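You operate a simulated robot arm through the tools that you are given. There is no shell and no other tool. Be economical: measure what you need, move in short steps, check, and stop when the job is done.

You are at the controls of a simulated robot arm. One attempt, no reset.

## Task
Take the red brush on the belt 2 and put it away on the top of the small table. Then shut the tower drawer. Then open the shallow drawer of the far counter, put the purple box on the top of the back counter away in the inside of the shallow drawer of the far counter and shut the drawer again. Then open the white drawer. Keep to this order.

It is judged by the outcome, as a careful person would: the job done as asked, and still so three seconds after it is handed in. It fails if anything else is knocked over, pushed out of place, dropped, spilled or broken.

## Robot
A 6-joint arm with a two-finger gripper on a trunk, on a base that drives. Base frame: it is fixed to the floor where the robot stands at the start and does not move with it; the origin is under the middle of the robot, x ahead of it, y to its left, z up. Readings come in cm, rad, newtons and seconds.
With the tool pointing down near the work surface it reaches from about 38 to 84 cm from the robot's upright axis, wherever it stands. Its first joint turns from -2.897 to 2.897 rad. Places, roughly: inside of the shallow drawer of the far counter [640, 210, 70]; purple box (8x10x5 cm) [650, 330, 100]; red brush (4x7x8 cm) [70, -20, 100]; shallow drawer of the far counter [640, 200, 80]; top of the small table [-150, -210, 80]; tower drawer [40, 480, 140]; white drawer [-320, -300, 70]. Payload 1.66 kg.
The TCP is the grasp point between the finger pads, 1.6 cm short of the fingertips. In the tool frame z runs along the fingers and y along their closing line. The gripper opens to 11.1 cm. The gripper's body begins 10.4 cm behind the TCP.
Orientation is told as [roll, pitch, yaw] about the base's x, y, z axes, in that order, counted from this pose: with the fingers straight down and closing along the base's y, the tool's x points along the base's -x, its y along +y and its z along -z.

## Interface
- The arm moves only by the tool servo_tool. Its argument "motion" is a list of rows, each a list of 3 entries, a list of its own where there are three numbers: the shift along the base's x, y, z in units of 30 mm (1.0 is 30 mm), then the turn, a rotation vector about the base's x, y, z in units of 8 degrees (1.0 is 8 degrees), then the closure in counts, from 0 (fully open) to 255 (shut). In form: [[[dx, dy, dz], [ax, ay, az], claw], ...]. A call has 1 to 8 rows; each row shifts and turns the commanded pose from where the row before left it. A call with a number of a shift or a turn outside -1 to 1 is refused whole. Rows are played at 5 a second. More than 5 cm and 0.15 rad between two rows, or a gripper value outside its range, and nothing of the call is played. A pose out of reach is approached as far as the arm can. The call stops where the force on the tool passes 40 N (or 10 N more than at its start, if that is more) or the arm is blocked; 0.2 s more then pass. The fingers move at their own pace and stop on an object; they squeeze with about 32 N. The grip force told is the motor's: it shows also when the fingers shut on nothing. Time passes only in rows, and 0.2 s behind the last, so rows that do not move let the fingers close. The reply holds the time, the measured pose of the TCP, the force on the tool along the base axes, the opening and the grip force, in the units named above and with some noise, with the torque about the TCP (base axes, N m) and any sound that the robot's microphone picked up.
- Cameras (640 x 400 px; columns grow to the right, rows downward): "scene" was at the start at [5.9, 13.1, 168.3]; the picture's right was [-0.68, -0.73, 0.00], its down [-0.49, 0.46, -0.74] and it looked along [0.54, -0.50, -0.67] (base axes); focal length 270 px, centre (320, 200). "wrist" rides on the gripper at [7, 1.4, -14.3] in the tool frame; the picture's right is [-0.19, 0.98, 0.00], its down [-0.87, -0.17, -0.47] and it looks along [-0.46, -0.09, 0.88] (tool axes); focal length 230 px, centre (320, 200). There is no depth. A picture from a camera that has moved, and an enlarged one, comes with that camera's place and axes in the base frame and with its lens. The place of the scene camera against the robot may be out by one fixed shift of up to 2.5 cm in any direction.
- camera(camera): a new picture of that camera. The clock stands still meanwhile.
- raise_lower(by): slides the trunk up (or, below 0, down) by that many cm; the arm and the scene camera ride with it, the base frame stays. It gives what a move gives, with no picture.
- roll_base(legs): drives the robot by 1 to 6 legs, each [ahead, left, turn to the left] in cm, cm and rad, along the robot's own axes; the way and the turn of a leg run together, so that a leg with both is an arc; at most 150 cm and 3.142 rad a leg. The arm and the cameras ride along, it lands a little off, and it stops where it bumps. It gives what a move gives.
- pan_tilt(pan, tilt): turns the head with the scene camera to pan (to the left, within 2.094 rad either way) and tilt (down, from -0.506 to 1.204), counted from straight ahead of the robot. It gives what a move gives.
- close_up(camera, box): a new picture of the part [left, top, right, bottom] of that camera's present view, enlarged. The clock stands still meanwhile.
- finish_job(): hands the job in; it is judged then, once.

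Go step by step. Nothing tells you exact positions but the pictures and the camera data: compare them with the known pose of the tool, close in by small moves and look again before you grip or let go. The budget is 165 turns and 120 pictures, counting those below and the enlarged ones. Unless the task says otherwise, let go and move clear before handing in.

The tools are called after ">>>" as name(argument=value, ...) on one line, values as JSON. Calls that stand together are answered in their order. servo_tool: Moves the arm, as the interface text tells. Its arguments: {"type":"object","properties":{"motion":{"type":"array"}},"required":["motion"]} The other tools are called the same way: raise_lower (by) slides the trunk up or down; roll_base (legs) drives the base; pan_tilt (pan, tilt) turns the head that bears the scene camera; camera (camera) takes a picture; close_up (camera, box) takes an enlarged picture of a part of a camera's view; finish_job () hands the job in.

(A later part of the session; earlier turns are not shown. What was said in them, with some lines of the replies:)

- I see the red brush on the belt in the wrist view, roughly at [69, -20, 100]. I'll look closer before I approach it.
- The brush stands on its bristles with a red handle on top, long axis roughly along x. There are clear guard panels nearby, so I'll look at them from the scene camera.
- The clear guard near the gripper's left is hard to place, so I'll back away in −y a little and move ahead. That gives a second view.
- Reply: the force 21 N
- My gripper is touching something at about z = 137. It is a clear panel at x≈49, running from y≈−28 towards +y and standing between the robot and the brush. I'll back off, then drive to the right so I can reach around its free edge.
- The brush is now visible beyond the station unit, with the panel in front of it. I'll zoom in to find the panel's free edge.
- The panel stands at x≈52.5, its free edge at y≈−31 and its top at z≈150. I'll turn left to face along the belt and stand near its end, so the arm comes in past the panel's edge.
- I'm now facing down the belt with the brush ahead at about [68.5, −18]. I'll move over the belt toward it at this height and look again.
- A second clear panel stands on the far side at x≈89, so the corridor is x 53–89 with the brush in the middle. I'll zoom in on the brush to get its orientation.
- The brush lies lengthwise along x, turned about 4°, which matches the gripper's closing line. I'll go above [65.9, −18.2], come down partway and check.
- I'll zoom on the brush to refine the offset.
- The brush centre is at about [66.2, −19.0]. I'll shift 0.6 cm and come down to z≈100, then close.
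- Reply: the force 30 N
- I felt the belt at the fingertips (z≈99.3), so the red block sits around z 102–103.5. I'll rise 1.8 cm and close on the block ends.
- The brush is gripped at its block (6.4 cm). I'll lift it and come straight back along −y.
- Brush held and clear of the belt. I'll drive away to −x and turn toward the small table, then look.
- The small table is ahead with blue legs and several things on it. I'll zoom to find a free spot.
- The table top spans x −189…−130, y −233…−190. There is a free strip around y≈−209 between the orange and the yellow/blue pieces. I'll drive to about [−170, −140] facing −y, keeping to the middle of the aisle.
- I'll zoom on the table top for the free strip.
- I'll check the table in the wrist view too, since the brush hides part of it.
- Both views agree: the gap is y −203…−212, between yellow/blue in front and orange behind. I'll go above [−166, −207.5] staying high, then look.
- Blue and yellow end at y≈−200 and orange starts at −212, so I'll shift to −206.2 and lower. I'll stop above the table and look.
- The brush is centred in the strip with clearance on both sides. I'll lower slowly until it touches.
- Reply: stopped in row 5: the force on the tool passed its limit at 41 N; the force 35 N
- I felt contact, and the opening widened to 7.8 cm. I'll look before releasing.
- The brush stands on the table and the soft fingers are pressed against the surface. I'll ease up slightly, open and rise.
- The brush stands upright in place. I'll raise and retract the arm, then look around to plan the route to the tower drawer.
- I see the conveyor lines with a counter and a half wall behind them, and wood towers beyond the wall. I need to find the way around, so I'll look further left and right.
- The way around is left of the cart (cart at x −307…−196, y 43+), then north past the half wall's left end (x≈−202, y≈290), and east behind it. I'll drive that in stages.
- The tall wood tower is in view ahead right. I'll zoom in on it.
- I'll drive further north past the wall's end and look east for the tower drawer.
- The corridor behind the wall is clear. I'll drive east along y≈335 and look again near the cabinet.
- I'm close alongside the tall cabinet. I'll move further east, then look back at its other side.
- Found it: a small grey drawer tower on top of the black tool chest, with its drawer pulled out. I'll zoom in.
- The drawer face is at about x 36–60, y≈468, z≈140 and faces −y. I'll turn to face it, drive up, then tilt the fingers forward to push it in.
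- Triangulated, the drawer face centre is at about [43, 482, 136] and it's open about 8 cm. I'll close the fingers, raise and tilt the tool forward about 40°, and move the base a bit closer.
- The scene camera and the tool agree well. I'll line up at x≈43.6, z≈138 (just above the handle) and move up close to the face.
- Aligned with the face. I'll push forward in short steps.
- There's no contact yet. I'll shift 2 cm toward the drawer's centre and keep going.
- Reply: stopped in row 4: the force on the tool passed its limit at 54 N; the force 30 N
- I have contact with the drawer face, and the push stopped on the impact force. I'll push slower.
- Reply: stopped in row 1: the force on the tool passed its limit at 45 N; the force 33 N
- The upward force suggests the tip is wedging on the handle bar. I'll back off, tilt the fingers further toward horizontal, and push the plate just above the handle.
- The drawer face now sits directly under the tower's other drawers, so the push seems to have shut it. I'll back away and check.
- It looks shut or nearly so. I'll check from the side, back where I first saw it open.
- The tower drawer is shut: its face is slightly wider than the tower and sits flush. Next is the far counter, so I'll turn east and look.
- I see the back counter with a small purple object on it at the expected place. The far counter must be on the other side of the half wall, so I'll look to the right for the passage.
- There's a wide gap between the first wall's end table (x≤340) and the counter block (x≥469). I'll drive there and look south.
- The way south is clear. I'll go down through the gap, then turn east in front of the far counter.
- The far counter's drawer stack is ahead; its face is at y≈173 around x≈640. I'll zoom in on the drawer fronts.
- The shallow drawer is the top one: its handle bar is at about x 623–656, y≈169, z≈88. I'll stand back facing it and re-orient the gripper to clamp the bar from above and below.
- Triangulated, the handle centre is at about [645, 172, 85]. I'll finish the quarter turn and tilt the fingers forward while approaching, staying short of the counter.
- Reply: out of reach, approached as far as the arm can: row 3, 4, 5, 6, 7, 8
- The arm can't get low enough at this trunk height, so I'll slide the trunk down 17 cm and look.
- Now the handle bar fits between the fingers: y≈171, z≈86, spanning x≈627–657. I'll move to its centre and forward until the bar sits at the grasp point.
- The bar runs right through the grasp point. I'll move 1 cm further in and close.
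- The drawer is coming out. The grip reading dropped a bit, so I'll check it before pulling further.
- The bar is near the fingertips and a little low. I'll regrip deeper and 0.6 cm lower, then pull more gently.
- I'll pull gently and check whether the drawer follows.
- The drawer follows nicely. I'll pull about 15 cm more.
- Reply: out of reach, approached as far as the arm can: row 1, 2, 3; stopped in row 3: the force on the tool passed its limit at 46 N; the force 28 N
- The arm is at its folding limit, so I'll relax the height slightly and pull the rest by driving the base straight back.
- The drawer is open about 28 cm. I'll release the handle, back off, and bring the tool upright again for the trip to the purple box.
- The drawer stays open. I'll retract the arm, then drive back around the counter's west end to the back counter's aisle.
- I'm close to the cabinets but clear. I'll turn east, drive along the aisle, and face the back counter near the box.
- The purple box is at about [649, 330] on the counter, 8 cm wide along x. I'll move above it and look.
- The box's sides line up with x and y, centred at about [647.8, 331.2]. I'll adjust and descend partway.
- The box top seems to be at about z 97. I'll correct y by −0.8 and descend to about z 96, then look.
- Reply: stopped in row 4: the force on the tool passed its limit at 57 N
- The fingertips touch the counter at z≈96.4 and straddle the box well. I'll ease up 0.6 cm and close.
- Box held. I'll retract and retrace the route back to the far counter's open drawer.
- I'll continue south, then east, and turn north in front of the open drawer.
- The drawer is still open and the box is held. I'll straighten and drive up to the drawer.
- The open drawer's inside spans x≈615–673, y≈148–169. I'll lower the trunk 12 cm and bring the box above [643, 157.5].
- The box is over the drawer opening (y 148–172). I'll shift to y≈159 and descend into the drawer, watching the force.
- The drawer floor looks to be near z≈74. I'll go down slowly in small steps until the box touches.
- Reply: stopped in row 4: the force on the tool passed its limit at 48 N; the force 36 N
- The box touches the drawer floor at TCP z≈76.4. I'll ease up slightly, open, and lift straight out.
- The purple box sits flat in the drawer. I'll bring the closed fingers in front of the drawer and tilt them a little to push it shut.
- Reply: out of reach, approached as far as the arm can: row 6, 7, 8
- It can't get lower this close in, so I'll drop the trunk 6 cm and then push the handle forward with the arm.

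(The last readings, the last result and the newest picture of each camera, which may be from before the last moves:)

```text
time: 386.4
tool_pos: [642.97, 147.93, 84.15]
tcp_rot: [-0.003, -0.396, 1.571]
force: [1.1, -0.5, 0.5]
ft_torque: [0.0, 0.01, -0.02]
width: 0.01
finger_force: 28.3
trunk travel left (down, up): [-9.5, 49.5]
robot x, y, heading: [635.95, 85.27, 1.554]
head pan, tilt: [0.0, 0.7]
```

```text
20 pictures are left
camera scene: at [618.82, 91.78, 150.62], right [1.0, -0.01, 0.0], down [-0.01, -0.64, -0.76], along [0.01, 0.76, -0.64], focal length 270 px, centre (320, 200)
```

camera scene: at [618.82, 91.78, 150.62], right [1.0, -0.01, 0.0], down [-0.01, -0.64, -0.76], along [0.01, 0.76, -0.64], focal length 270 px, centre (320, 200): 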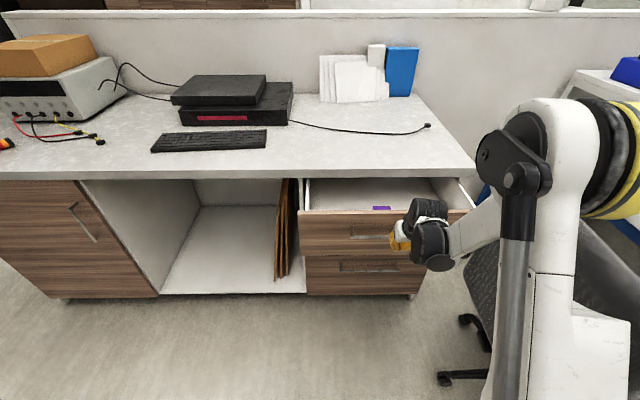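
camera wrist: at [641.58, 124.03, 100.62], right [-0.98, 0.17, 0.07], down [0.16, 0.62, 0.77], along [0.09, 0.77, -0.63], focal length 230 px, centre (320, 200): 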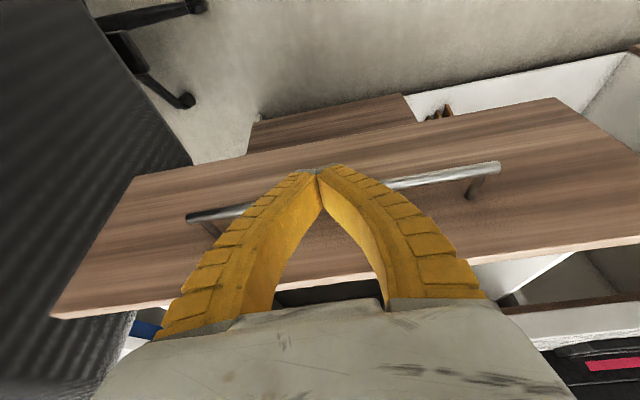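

The drawer is sliding in smoothly with the box inside. I'll keep pushing.

>>> servo_tool(motion=[[[0, 0.5, 0], [0, 0, 0], 255], [[0, 0.5, 0], [0, 0, 0], 255], [[0, 0.5, 0], [0, 0, 0], 255], [[0, 0.5, 0], [0, 0, 0], 255], [[0, 0.5, 0], [0, 0, 0], 255], [[0, 0.5, 0], [0, 0, 0], 255], [[0, 0.5, 0], [0, 0, 0], 255], [[0, 0.5, 0], [0, 0, 0], 255]])

>>> servo_tool(motion=[[[0, 0.4, 0], [0, 0, 0], 255], [[0, 0.4, 0], [0, 0, 0], 255], [[0, 0.4, 0], [0, 0, 0], 255], [[0, 0.4, 0], [0, 0, 0], 255], [[0, 0.4, 0], [0, 0, 0], 255], [[0, 0.4, 0], [0, 0, 0], 255], [[0, 0.4, 0], [0, 0, 0], 255]])

>>> camera(camera="scene")

```text
time: 388.2
tool_pos: [642.92, 160.01, 84.29]
tcp_rot: [-0.003, -0.398, 1.572]
force: [-0.7, -0.2, 0.4]
ft_torque: [0.03, 0.01, -0.01]
width: 0.0
finger_force: 28.9
trunk travel left (down, up): [-9.5, 49.5]
robot x, y, heading: [635.86, 85.45, 1.556]
head pan, tilt: [0.0, 0.7]
```

```text
time: 389.8
tool_pos: [643.06, 168.55, 84.39]
tcp_rot: [-0.004, -0.397, 1.573]
force: [0.5, -0.3, 0.0]
ft_torque: [0.0, 0.0, 0.01]
width: 0.0
finger_force: 28.7
trunk travel left (down, up): [-9.5, 49.5]
robot x, y, heading: [635.83, 85.24, 1.554]
head pan, tilt: [0.0, 0.7]
```

```text
19 pictures are left
camera scene: at [618.82, 91.76, 150.63], right [1.0, -0.01, 0.0], down [-0.01, -0.64, -0.76], along [0.01, 0.76, -0.64], focal length 270 px, centre (320, 200)
```

scene: 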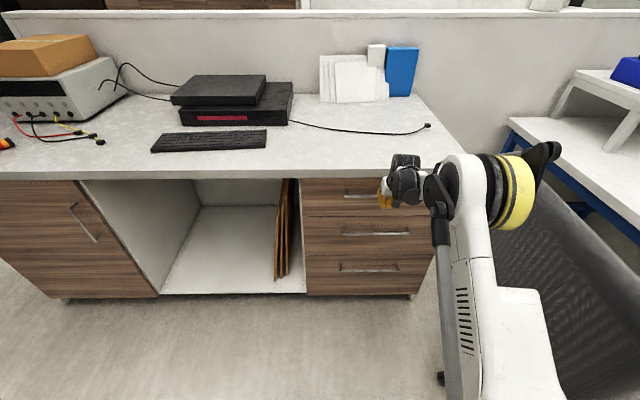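

It is nearly or fully shut. I'll push gently on until I feel the stop.

>>> servo_tool(motion=[[[0, 0.2, 0], [0, 0, 0], 255], [[0, 0.2, 0], [0, 0, 0], 255], [[0, 0.2, 0], [0, 0, 0], 255], [[0, 0.2, 0], [0, 0, 0], 255], [[0, 0.2, 0], [0, 0, 0], 255], [[0, 0.2, 0], [0, 0, 0], 255]])

>>> close_up(camera="scene", box=[290, 150, 450, 300])

```text
time: 390.6
tool_pos: [643.15, 169.38, 84.15]
tcp_rot: [-0.004, -0.386, 1.571]
force: [-0.5, -13.0, -3.7]
ft_torque: [0.25, -0.08, -0.08]
width: 0.6
finger_force: 28.0
trunk travel left (down, up): [-9.5, 49.5]
robot x, y, heading: [635.84, 84.83, 1.557]
head pan, tilt: [0.0, 0.7]
stopped in row 3: the force on the tool passed its limit at 50 N (the readings are from after the stop); the commanded pose is now the measured one
```

```text
2.67 times, centred on (370, 225) of scene
camera zoom: at [618.82, 91.58, 150.63], right [1.0, -0.01, 0.0], down [-0.01, -0.64, -0.77], along [0.01, 0.77, -0.64], focal length 720 px, centre (187, 133)
```

zoom: 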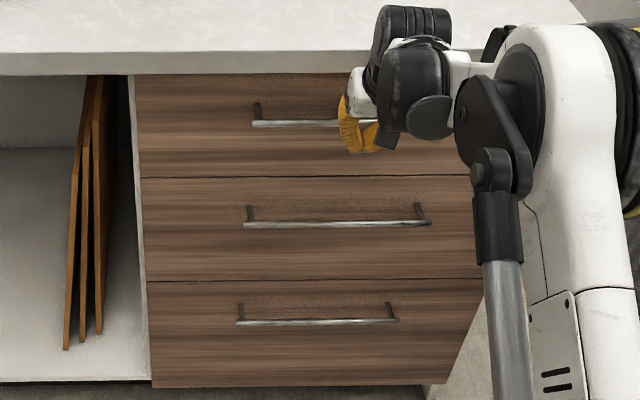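

The shallow drawer is shut flush. I'll back away and stow the arm, then take the known route round to the white drawer near [−320, −300].

>>> roll_base(legs=[[-35, 0, 0]])

>>> raise_lower(by=18)

>>> servo_tool(motion=[[[-0.5, -1, 1], [-1, 0, 0], 255], [[-0.5, -1, 1], [-1, 0, 0], 255], [[-0.5, -1, 1], [-0.9, 0, 0], 255], [[-0.5, -1, 1], [0, 0, 0], 255], [[-0.5, -1, 1], [0, 0, 0], 255], [[0, -1, 1], [0, 0, 0], 0], [[0, -1, 0.5], [0, 0, 0], 0], [[0, -1, 0], [0, 0, 0], 0]])

>>> servo_tool(motion=[[[0, -1, 0], [0, 0, 0], 0], [[0, -1, 0], [0, 0, 0], 0], [[0, -1, 0], [0, 0, 0], 0], [[0, -0.5, 0], [0, 0, 0], 0]])

>>> camera(camera="scene")

```text
time: 392.8
tool_pos: [642.77, 134.32, 84.06]
tcp_rot: [-0.004, -0.39, 1.572]
force: [0.6, 0.6, 0.0]
ft_torque: [0.02, -0.01, -0.03]
width: 0.0
finger_force: 28.8
trunk travel left (down, up): [-9.5, 49.5]
robot x, y, heading: [635.52, 50.43, 1.554]
head pan, tilt: [0.0, 0.7]
```

```text
time: 394.8
tool_pos: [642.8, 134.39, 102.11]
tcp_rot: [-0.005, -0.389, 1.571]
force: [-0.1, -0.9, 0.2]
ft_torque: [0.0, 0.01, -0.01]
width: 0.0
finger_force: 29.1
trunk travel left (down, up): [-27.5, 31.5]
robot x, y, heading: [635.27, 50.3, 1.555]
head pan, tilt: [0.0, 0.7]
```

```text
time: 396.6
tool_pos: [635.37, 110.35, 121.68]
tcp_rot: [-0.005, 0.016, 1.571]
force: [-0.3, 0.2, 0.2]
ft_torque: [0.02, 0.0, -0.06]
width: 11.11
finger_force: 0.1
trunk travel left (down, up): [-27.5, 31.5]
robot x, y, heading: [635.14, 50.12, 1.553]
head pan, tilt: [0.0, 0.7]
```

```text
time: 397.6
tool_pos: [635.31, 99.73, 121.61]
tcp_rot: [-0.004, 0.014, 1.571]
force: [-0.5, -0.5, -0.7]
ft_torque: [-0.01, 0.0, 0.0]
width: 11.08
finger_force: 0.0
trunk travel left (down, up): [-27.5, 31.5]
robot x, y, heading: [635.16, 50.11, 1.555]
head pan, tilt: [0.0, 0.7]
```

```text
17 pictures are left
camera scene: at [618.32, 56.7, 168.62], right [1.0, -0.02, 0.0], down [-0.01, -0.64, -0.76], along [0.01, 0.76, -0.64], focal length 270 px, centre (320, 200)
```

scene: 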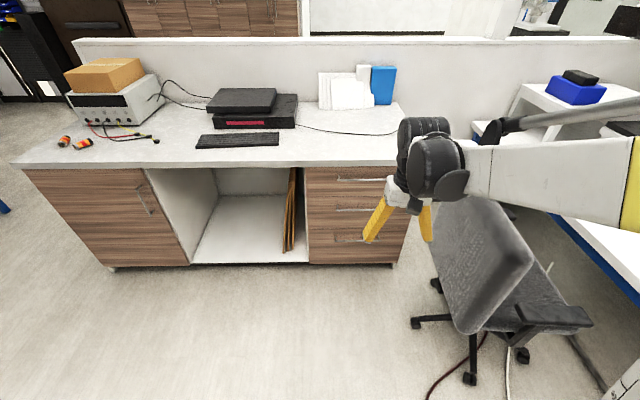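

The drawer stays shut and the chair wasn't touched. Now the long way back: west, north through the gap, then west along the corridor.

>>> roll_base(legs=[[0, 116, 0], [0, 116, 0], [145, 0, 0], [145, 0, 0]])

```text
time: 422.7
tool_pos: [413.76, 396.69, 121.55]
tcp_rot: [-0.003, 0.016, 1.543]
force: [-0.2, 0.5, 0.2]
ft_torque: [-0.01, 0.04, 0.01]
width: 11.08
finger_force: 0.0
trunk travel left (down, up): [-27.5, 31.5]
robot x, y, heading: [412.67, 346.81, 1.527]
head pan, tilt: [0.0, 0.7]
```

I'm at [413, 347]. I'll turn west and drive along the corridor at y≈345.

>>> roll_base(legs=[[0, 0, 1.615], [150, 0, 0], [150, 0, 0]])

```text
time: 441.0
tool_pos: [66.02, 336.24, 121.72]
tcp_rot: [-0.004, 0.015, -3.096]
force: [-0.3, 0.2, 0.2]
ft_torque: [-0.01, -0.02, -0.01]
width: 11.07
finger_force: 0.0
trunk travel left (down, up): [-27.5, 31.5]
robot x, y, heading: [115.51, 338.79, -3.115]
head pan, tilt: [0.0, 0.7]
```

>>> roll_base(legs=[[0, 0, -0.027], [150, 0, 0], [150, 0, 0]])

>>> roll_base(legs=[[140, 0, 0], [55, 0, 0]])

```text
time: 455.9
tool_pos: [-237.06, 337.2, 121.6]
tcp_rot: [-0.002, 0.017, -3.117]
force: [-0.2, 0.0, 0.7]
ft_torque: [-0.04, 0.02, -0.04]
width: 11.08
finger_force: 0.0
trunk travel left (down, up): [-27.5, 31.5]
robot x, y, heading: [-187.25, 338.09, -3.137]
head pan, tilt: [0.0, 0.7]
```

```text
time: 465.9
tool_pos: [-437.08, 336.29, 121.7]
tcp_rot: [-0.004, 0.017, -3.128]
force: [0.0, 0.3, 0.2]
ft_torque: [-0.02, -0.03, -0.01]
width: 11.07
finger_force: 0.1
trunk travel left (down, up): [-27.5, 31.5]
robot x, y, heading: [-387.61, 336.85, 3.138]
head pan, tilt: [0.0, 0.7]
```

I'll turn south and go down to about y=60, then look at the area with the white drawer.

>>> roll_base(legs=[[0, 0, 1.574], [140, 0, 0], [135, 0, 0]])

>>> pan_tilt(pan=0.3, tilt=0.45)

>>> camera(camera="scene")

```text
time: 483.2
tool_pos: [-392.41, 10.97, 121.67]
tcp_rot: [-0.004, 0.016, -1.597]
force: [-0.6, 0.0, -0.2]
ft_torque: [-0.01, -0.04, -0.01]
width: 11.1
finger_force: 0.2
trunk travel left (down, up): [-27.5, 31.5]
robot x, y, heading: [-391.56, 60.81, -1.613]
head pan, tilt: [0.0, 0.7]
```

```text
time: 484.0
tool_pos: [-392.4, 10.97, 121.69]
tcp_rot: [-0.003, 0.015, -1.597]
force: [0.6, -0.3, 0.1]
ft_torque: [0.01, -0.03, -0.04]
width: 11.1
finger_force: 0.0
trunk travel left (down, up): [-27.5, 31.5]
robot x, y, heading: [-391.14, 60.36, -1.612]
head pan, tilt: [0.3, 0.45]
```

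```text
16 pictures are left
camera scene: at [-368.03, 52.7, 170.84], right [-0.97, -0.26, 0.0], down [-0.11, 0.42, -0.9], along [0.23, -0.87, -0.44], focal length 270 px, centre (320, 200)
```

scene: 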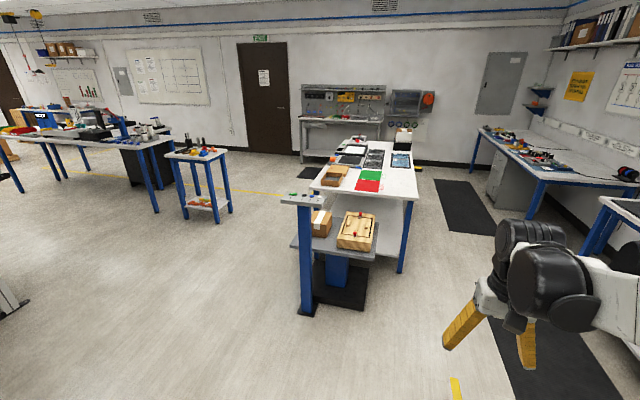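

I see the middle bench and the stand at its near end; the lane east of the bench (x −300…−185) is free. I'll cross at y≈0, then go south down that lane.

>>> roll_base(legs=[[0, 0, 0.041], [62, 0, 0], [0, 75, 0], [0, 77, 0]])

>>> pan_tilt(pan=-0.2, tilt=0.45)

>>> camera(camera="scene")

```text
time: 495.2
tool_pos: [-239.63, -52.19, 121.63]
tcp_rot: [-0.003, 0.016, -1.576]
force: [-0.2, -0.8, -0.2]
ft_torque: [0.0, 0.01, 0.03]
width: 11.1
finger_force: 0.0
trunk travel left (down, up): [-27.5, 31.5]
robot x, y, heading: [-239.44, -2.5, -1.591]
head pan, tilt: [0.3, 0.45]
```

```text
time: 496.2
tool_pos: [-239.71, -52.15, 121.69]
tcp_rot: [-0.004, 0.017, -1.575]
force: [-0.4, 0.2, 0.7]
ft_torque: [0.02, 0.02, -0.01]
width: 11.08
finger_force: 0.1
trunk travel left (down, up): [-27.5, 31.5]
robot x, y, heading: [-239.69, -2.73, -1.588]
head pan, tilt: [-0.201, 0.45]
```

```text
15 pictures are left
camera scene: at [-220.75, -10.16, 170.84], right [-0.98, 0.22, 0.0], down [0.1, 0.42, -0.9], along [-0.2, -0.88, -0.44], focal length 270 px, centre (320, 200)
```

scene: 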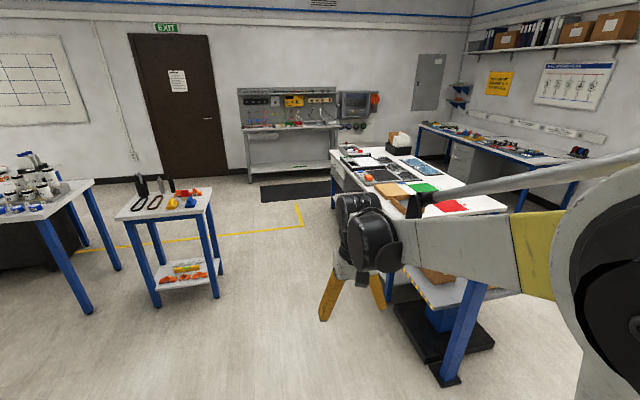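

The bench's left end shows a white drawer unit facing the lane. I'll zoom in on it.

>>> close_up(camera="scene", box=[310, 130, 438, 220])

```text
4.44 times, centred on (374, 175) of scene
camera zoom: at [-220.75, -10.16, 170.84], right [-0.98, 0.22, 0.0], down [0.1, 0.42, -0.9], along [-0.2, -0.88, -0.44], focal length 1201 px, centre (80, 311)
```

zoom: 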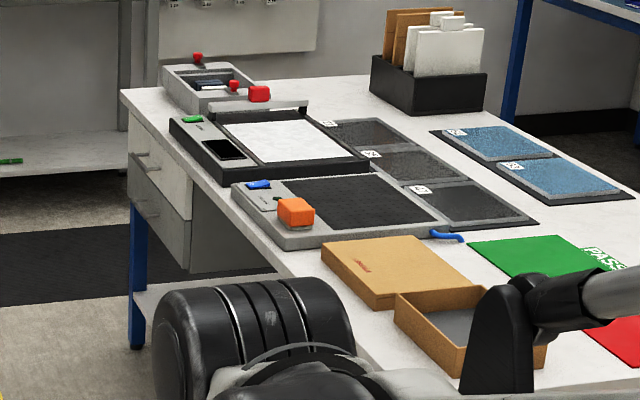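

The white drawer is the top one of the two, facing east, with its handle near [−299, −282, 75]. I'll drive down the lane and face it.

>>> roll_base(legs=[[0, 0, 0.017], [140, 0, 0], [138, 0, 0], [0, 28, 0], [0, 0, -1.571]])

>>> pan_tilt(pan=0.0, tilt=0.6)

>>> camera(camera="scene")

```text
time: 515.5
tool_pos: [-261.39, -282.07, 121.62]
tcp_rot: [-0.004, 0.015, 3.108]
force: [-0.8, -0.2, 0.6]
ft_torque: [0.04, -0.02, 0.0]
width: 11.08
finger_force: 0.0
trunk travel left (down, up): [-27.5, 31.5]
robot x, y, heading: [-211.72, -283.93, 3.089]
head pan, tilt: [-0.201, 0.45]
```

```text
time: 516.2
tool_pos: [-261.41, -282.15, 121.64]
tcp_rot: [-0.003, 0.015, 3.109]
force: [-0.1, -0.4, -0.1]
ft_torque: [0.02, -0.01, 0.0]
width: 11.09
finger_force: 0.0
trunk travel left (down, up): [-27.5, 31.5]
robot x, y, heading: [-212.05, -283.57, 3.093]
head pan, tilt: [0.0, 0.6]
```

```text
13 pictures are left
camera scene: at [-217.78, -302.54, 169.49], right [0.05, 1.0, 0.0], down [0.56, -0.03, -0.83], along [-0.82, 0.04, -0.56], focal length 270 px, centre (320, 200)
```

scene: 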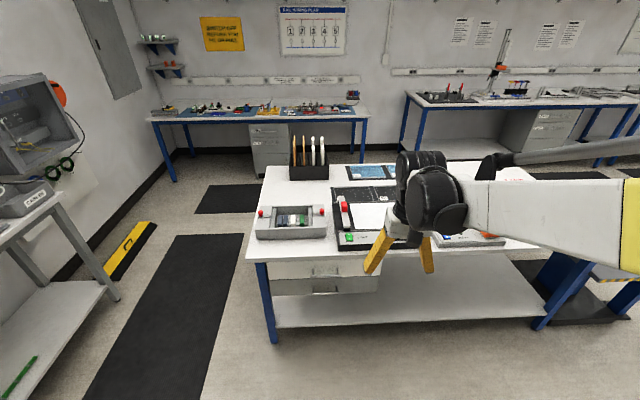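

The drawer unit faces me. I'll zoom on its handles.

>>> close_up(camera="scene", box=[240, 220, 400, 320])

```text
4.00 times, centred on (320, 270) of scene
camera zoom: at [-217.78, -302.54, 169.49], right [0.05, 1.0, 0.0], down [0.56, -0.03, -0.83], along [-0.82, 0.04, -0.56], focal length 1081 px, centre (320, -80)
```

zoom: 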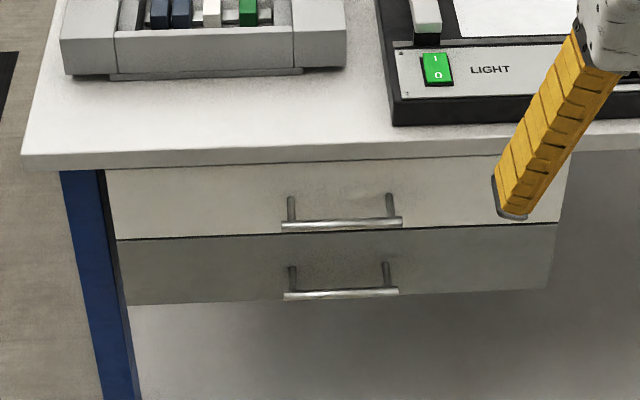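

Triangulated, the white drawer's handle bar is at about [−303, −296, 68], about 14 cm long. I'll turn the gripper a quarter turn, tilt it forward about 56°, and lower the trunk.

>>> servo_tool(motion=[[[-0.5, -0.4, -0.6], [0, 0, -1], 0], [[-0.5, -0.4, -0.6], [0, 0, -1], 0], [[-0.5, -0.4, -0.6], [0, 0, -1], 0], [[-0.5, -0.4, -0.6], [0, 0, -1], 0], [[-0.5, -0.4, -0.6], [0, 0, -1], 0], [[-0.5, -0.4, 0], [0, 0, -1], 0], [[-0.5, -0.4, 0], [0, 0, -1], 0], [[-0.5, -0.4, 0], [0, 0, -1], 0]])

>>> servo_tool(motion=[[[-0.5, -0.5, 0], [0, 0, -1], 0], [[-0.5, -0.5, 0], [0, 0, -1], 0], [[0, -0.5, 0], [0, 0, -1], 0], [[0, 0, 0], [0, 1, 0], 0], [[0, 0, 0], [0, 1, 0], 0], [[0, 0, 0], [0, 1, 0], 0], [[0, 0, 0], [0, 1, 0], 0], [[0, 0, 0], [0, 1, 0], 0]])

>>> servo_tool(motion=[[[0, 0, 0], [0, 1, 0], 120], [[0, 0, 0], [0, 1, 0], 120], [[0, 0, 0], [0, 0, 0], 120]])

>>> raise_lower(by=-27)

>>> camera(camera="wrist")

```text
time: 518.0
tool_pos: [-273.3, -291.92, 112.58]
tcp_rot: [-0.003, 0.017, 1.988]
force: [0.5, 0.4, 0.1]
ft_torque: [0.0, -0.01, 0.0]
width: 11.09
finger_force: 0.2
trunk travel left (down, up): [-27.5, 31.5]
robot x, y, heading: [-211.65, -283.41, 3.091]
head pan, tilt: [0.0, 0.6]
```

```text
time: 519.8
tool_pos: [-276.42, -296.22, 112.73]
tcp_rot: [0.696, 0.013, 1.581]
force: [0.1, -0.3, 0.3]
ft_torque: [-0.01, 0.02, -0.01]
width: 11.11
finger_force: 0.2
trunk travel left (down, up): [-27.5, 31.5]
robot x, y, heading: [-211.94, -283.79, 3.09]
head pan, tilt: [0.0, 0.6]
```

```text
time: 520.6
tool_pos: [-276.44, -296.36, 112.57]
tcp_rot: [0.976, 0.007, 1.585]
force: [0.0, 0.1, -0.2]
ft_torque: [-0.02, -0.01, 0.01]
width: 6.08
finger_force: 1.7
trunk travel left (down, up): [-27.5, 31.5]
robot x, y, heading: [-211.7, -283.89, 3.092]
head pan, tilt: [0.0, 0.6]
```

```text
time: 523.4
tool_pos: [-276.52, -296.27, 85.74]
tcp_rot: [0.975, 0.006, 1.585]
force: [0.0, 0.4, 0.3]
ft_torque: [0.02, -0.02, 0.03]
width: 6.07
finger_force: 1.3
trunk travel left (down, up): [-0.5, 58.5]
robot x, y, heading: [-212.19, -283.38, 3.09]
head pan, tilt: [0.0, 0.6]
```

```text
11 pictures are left
camera wrist: at [-265.33, -302.92, 94.78], right [-0.55, 0.19, 0.81], down [0.47, 0.87, 0.12], along [-0.68, 0.45, -0.57], focal length 230 px, centre (320, 200)
```

wrist: 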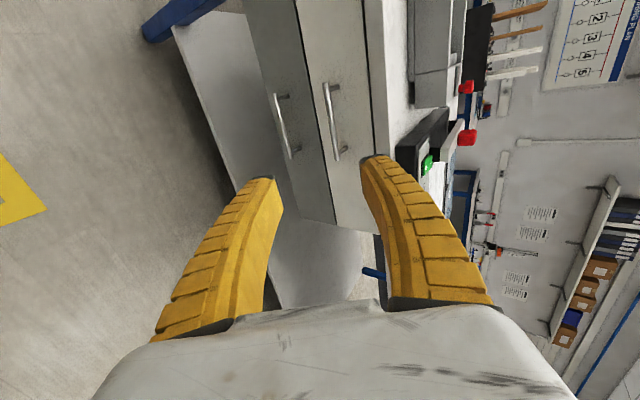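

The bar is at z≈69.5, confirmed by the wrist view. I'll approach along the finger direction so the fingers straddle the bar, stopping short to look.

>>> servo_tool(motion=[[[-0.8, 0, -0.48], [0, 0, 0], 120], [[-0.8, 0, -0.48], [0, 0, 0], 120], [[-0.8, 0, -0.48], [0, 0, 0], 120], [[-0.8, 0, -0.48], [0, 0, 0], 120], [[-0.8, 0, -0.48], [0, 0, 0], 120], [[-0.8, 0, -0.48], [0, 0, 0], 120], [[-0.8, 0, -0.48], [0, 0, 0], 120], [[0, 0, 0], [0, 0, 0], 120]])

>>> camera(camera="wrist")

```text
time: 525.2
tool_pos: [-293.17, -296.13, 75.89]
tcp_rot: [0.972, 0.008, 1.586]
force: [0.3, -0.4, -0.1]
ft_torque: [0.03, 0.02, 0.04]
width: 6.08
finger_force: 1.6
trunk travel left (down, up): [-0.5, 58.5]
robot x, y, heading: [-212.09, -283.67, 3.088]
head pan, tilt: [0.0, 0.6]
```

```text
10 pictures are left
camera wrist: at [-282.11, -302.84, 84.92], right [-0.56, 0.19, 0.81], down [0.47, 0.87, 0.12], along [-0.68, 0.45, -0.57], focal length 230 px, centre (320, 200)
```

wrist: 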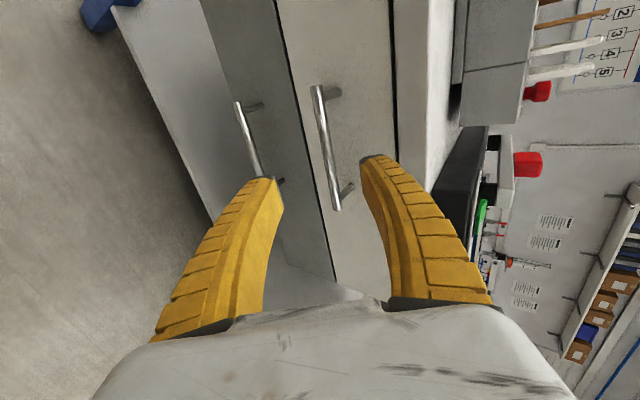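

The bar is at about [−303, −295, 69.8], level, between the fingers. I'll go in the last 10 cm and check.

>>> servo_tool(motion=[[[-0.84, 0.1, -0.52], [0, 0, 0], 120], [[-0.84, 0.1, -0.52], [0, 0, 0], 120], [[-0.84, 0, -0.52], [0, 0, 0], 120], [[-0.84, 0, -0.52], [0, 0, 0], 120], [[0, 0, 0], [0, 0, 0], 120]])

>>> camera(camera="wrist")

```text
time: 526.4
tool_pos: [-303.14, -295.67, 69.72]
tcp_rot: [0.974, 0.008, 1.584]
force: [31.5, 1.5, 12.6]
ft_torque: [0.0, 1.38, -0.25]
width: 5.69
finger_force: 0.0
trunk travel left (down, up): [-0.5, 58.5]
robot x, y, heading: [-211.67, -283.84, 3.096]
head pan, tilt: [0.0, 0.6]
```

```text
9 pictures are left
camera wrist: at [-291.97, -302.34, 78.64], right [-0.55, 0.19, 0.81], down [0.47, 0.87, 0.12], along [-0.69, 0.45, -0.57], focal length 230 px, centre (320, 200)
```

wrist: 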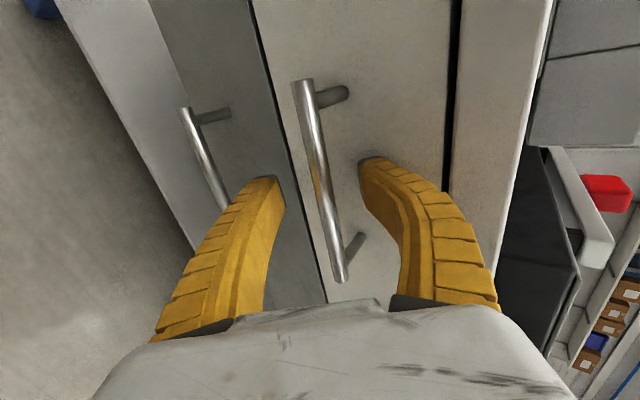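

The upper fingertip touches the drawer face, and the bar runs through the grasp point. I'll ease back 0.5 cm and close.

>>> servo_tool(motion=[[[0.2, 0, 0], [0, 0, 0], 120], [[0, 0, 0], [0, 0, 0], 255], [[0, 0, 0], [0, 0, 0], 255], [[0, 0, 0], [0, 0, 0], 255]])

>>> servo_tool(motion=[[[0.3, 0, 0], [0, 0, 0], 255], [[0.3, 0, 0], [0, 0, 0], 255], [[0.3, 0, 0], [0, 0, 0], 255], [[0.3, 0, 0], [0, 0, 0], 255], [[0, 0, 0], [0, 0, 0], 255]])

>>> camera(camera="wrist")

```text
time: 527.4
tool_pos: [-302.78, -295.64, 69.26]
tcp_rot: [0.975, 0.008, 1.583]
force: [-0.6, 1.5, -0.8]
ft_torque: [-0.03, -0.01, 0.01]
width: 0.01
finger_force: 28.6
trunk travel left (down, up): [-0.5, 58.5]
robot x, y, heading: [-211.97, -283.57, 3.095]
head pan, tilt: [0.0, 0.6]
```

```text
time: 528.6
tool_pos: [-299.03, -295.78, 69.35]
tcp_rot: [0.975, 0.007, 1.586]
force: [0.7, 0.0, 0.2]
ft_torque: [0.02, -0.02, 0.01]
width: 0.0
finger_force: 28.8
trunk travel left (down, up): [-0.5, 58.5]
robot x, y, heading: [-211.97, -283.65, 3.091]
head pan, tilt: [0.0, 0.6]
```

```text
8 pictures are left
camera wrist: at [-288.02, -302.36, 78.48], right [-0.56, 0.19, 0.81], down [0.47, 0.87, 0.12], along [-0.69, 0.45, -0.57], focal length 230 px, centre (320, 200)
```

wrist: 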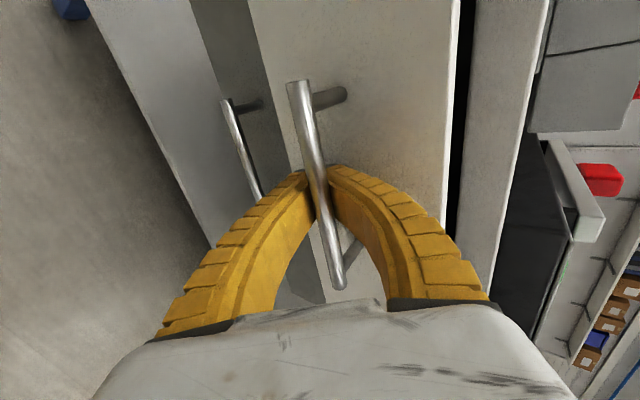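

The white drawer is following. I'll pull it the rest of the way by driving the base back.

>>> roll_base(legs=[[-22, -1, 0]])

>>> camera(camera="scene")

```text
time: 530.2
tool_pos: [-277.46, -295.71, 69.44]
tcp_rot: [0.976, 0.007, 1.584]
force: [-0.3, 0.4, 0.1]
ft_torque: [-0.01, 0.02, 0.01]
width: 0.0
finger_force: 29.1
trunk travel left (down, up): [-0.5, 58.5]
robot x, y, heading: [-190.11, -283.6, 3.095]
head pan, tilt: [0.0, 0.6]
```

```text
7 pictures are left
camera scene: at [-196.07, -302.61, 142.49], right [0.05, 1.0, 0.0], down [0.56, -0.03, -0.83], along [-0.82, 0.04, -0.56], focal length 270 px, centre (320, 200)
```

scene: 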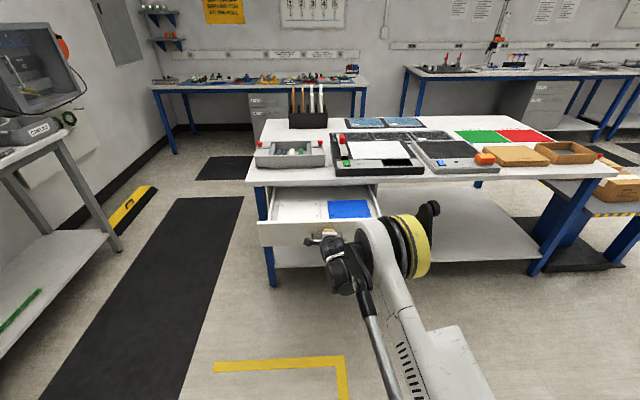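

The drawer is open about 25 cm. I'll pull a bit more to make it clearly open.

>>> roll_base(legs=[[-8, -0.4, 0]])

>>> camera(camera="scene")

```text
time: 531.3
tool_pos: [-269.42, -295.69, 69.41]
tcp_rot: [0.973, 0.006, 1.584]
force: [-0.2, -0.4, -0.1]
ft_torque: [0.0, 0.01, -0.01]
width: 0.0
finger_force: 28.9
trunk travel left (down, up): [-0.5, 58.5]
robot x, y, heading: [-182.26, -283.81, 3.095]
head pan, tilt: [0.0, 0.6]
```

```text
6 pictures are left
camera scene: at [-188.11, -302.6, 142.49], right [0.05, 1.0, 0.0], down [0.56, -0.03, -0.83], along [-0.82, 0.04, -0.56], focal length 270 px, centre (320, 200)
```

scene: 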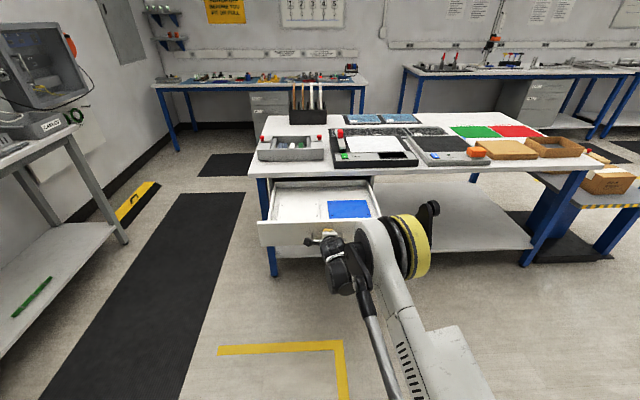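

The white drawer is clearly open. I'll release the handle and back straight away along the finger direction, without moving the drawer.

>>> servo_tool(motion=[[[0, 0, 0], [0, 0, 0], 130], [[0, 0, 0], [0, 0, 0], 130], [[0.5, 0, 0.33], [0, 0, 0], 130], [[0.5, 0, 0.33], [0, 0, 0], 130], [[0.5, 0, 0.33], [0, 0, 0], 130], [[0.5, 0, 0.33], [0, 0, 0], 130], [[0, 0, 0], [0, 0, 0], 130]])

>>> camera(camera="wrist")

```text
time: 532.9
tool_pos: [-263.42, -295.76, 73.5]
tcp_rot: [0.973, 0.009, 1.584]
force: [0.1, 0.4, 0.6]
ft_torque: [-0.01, 0.0, 0.0]
width: 5.63
finger_force: 1.3
trunk travel left (down, up): [-0.5, 58.5]
robot x, y, heading: [-182.02, -283.61, 3.095]
head pan, tilt: [0.0, 0.6]
```

```text
5 pictures are left
camera wrist: at [-252.38, -302.47, 82.5], right [-0.55, 0.19, 0.81], down [0.47, 0.87, 0.12], along [-0.69, 0.45, -0.57], focal length 230 px, centre (320, 200)
```

wrist: 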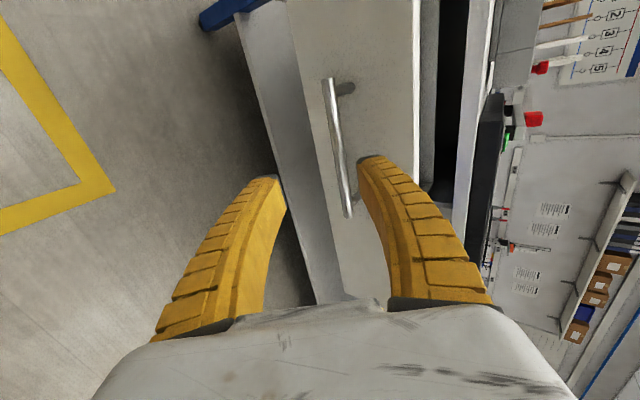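

The fingers are free of the handle. I'll back off, then check the drawer and the small table once more.

>>> roll_base(legs=[[-14, 0, 0]])

>>> camera(camera="scene")

>>> pan_tilt(pan=-1.5, tilt=0.6)

>>> camera(camera="scene")

```text
time: 534.2
tool_pos: [-249.89, -296.52, 73.37]
tcp_rot: [0.975, 0.008, 1.587]
force: [0.3, -0.4, -0.8]
ft_torque: [-0.03, 0.0, 0.02]
width: 5.65
finger_force: 1.4
trunk travel left (down, up): [-0.5, 58.5]
robot x, y, heading: [-168.21, -284.49, 3.098]
head pan, tilt: [0.0, 0.6]
```

```text
4 pictures are left
camera scene: at [-174.43, -303.27, 142.49], right [0.05, 1.0, 0.0], down [0.56, -0.03, -0.83], along [-0.82, 0.04, -0.56], focal length 270 px, centre (320, 200)
```

scene: 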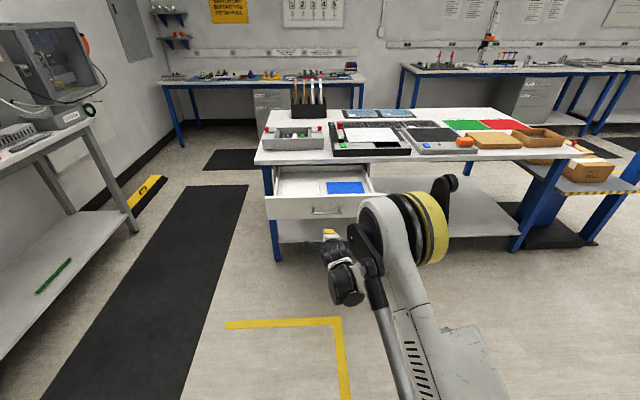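

```text
time: 535.8
tool_pos: [-249.84, -296.49, 73.28]
tcp_rot: [0.973, 0.008, 1.588]
force: [1.3, -0.3, 0.2]
ft_torque: [0.0, 0.01, -0.02]
width: 5.65
finger_force: 1.2
trunk travel left (down, up): [-0.5, 58.5]
robot x, y, heading: [-168.06, -284.36, 3.094]
head pan, tilt: [-1.499, 0.6]
```

```text
3 pictures are left
camera scene: at [-165.82, -294.85, 142.49], right [1.0, 0.03, 0.0], down [0.01, -0.56, -0.83], along [-0.02, 0.82, -0.56], focal length 270 px, centre (320, 200)
```

scene: 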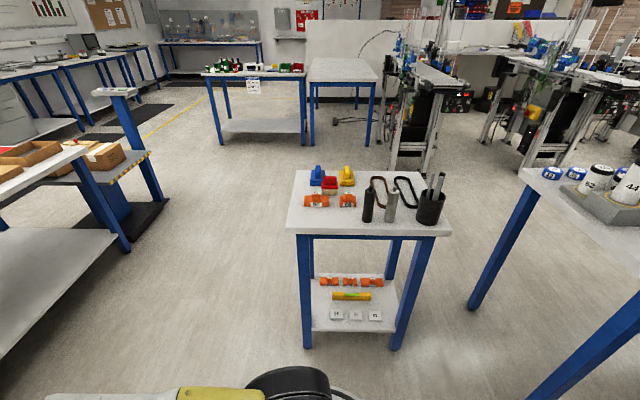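

The brush stands on the small table, the white drawer is open, and the arm is clear of everything. I'm handing the job in.

>>> finish_job()

```text
The job is handed in.
```

I did all the steps in the order you gave, and the job is handed in. The red brush stands on the small table, and the tower drawer is shut. The purple box is inside the far counter's shallow drawer, which is shut again, and the white drawer is open.

Early on, the gripper lightly touched a clear guard panel beside belt 2. It backed off straight away, and I saw no sign that the panel had moved.
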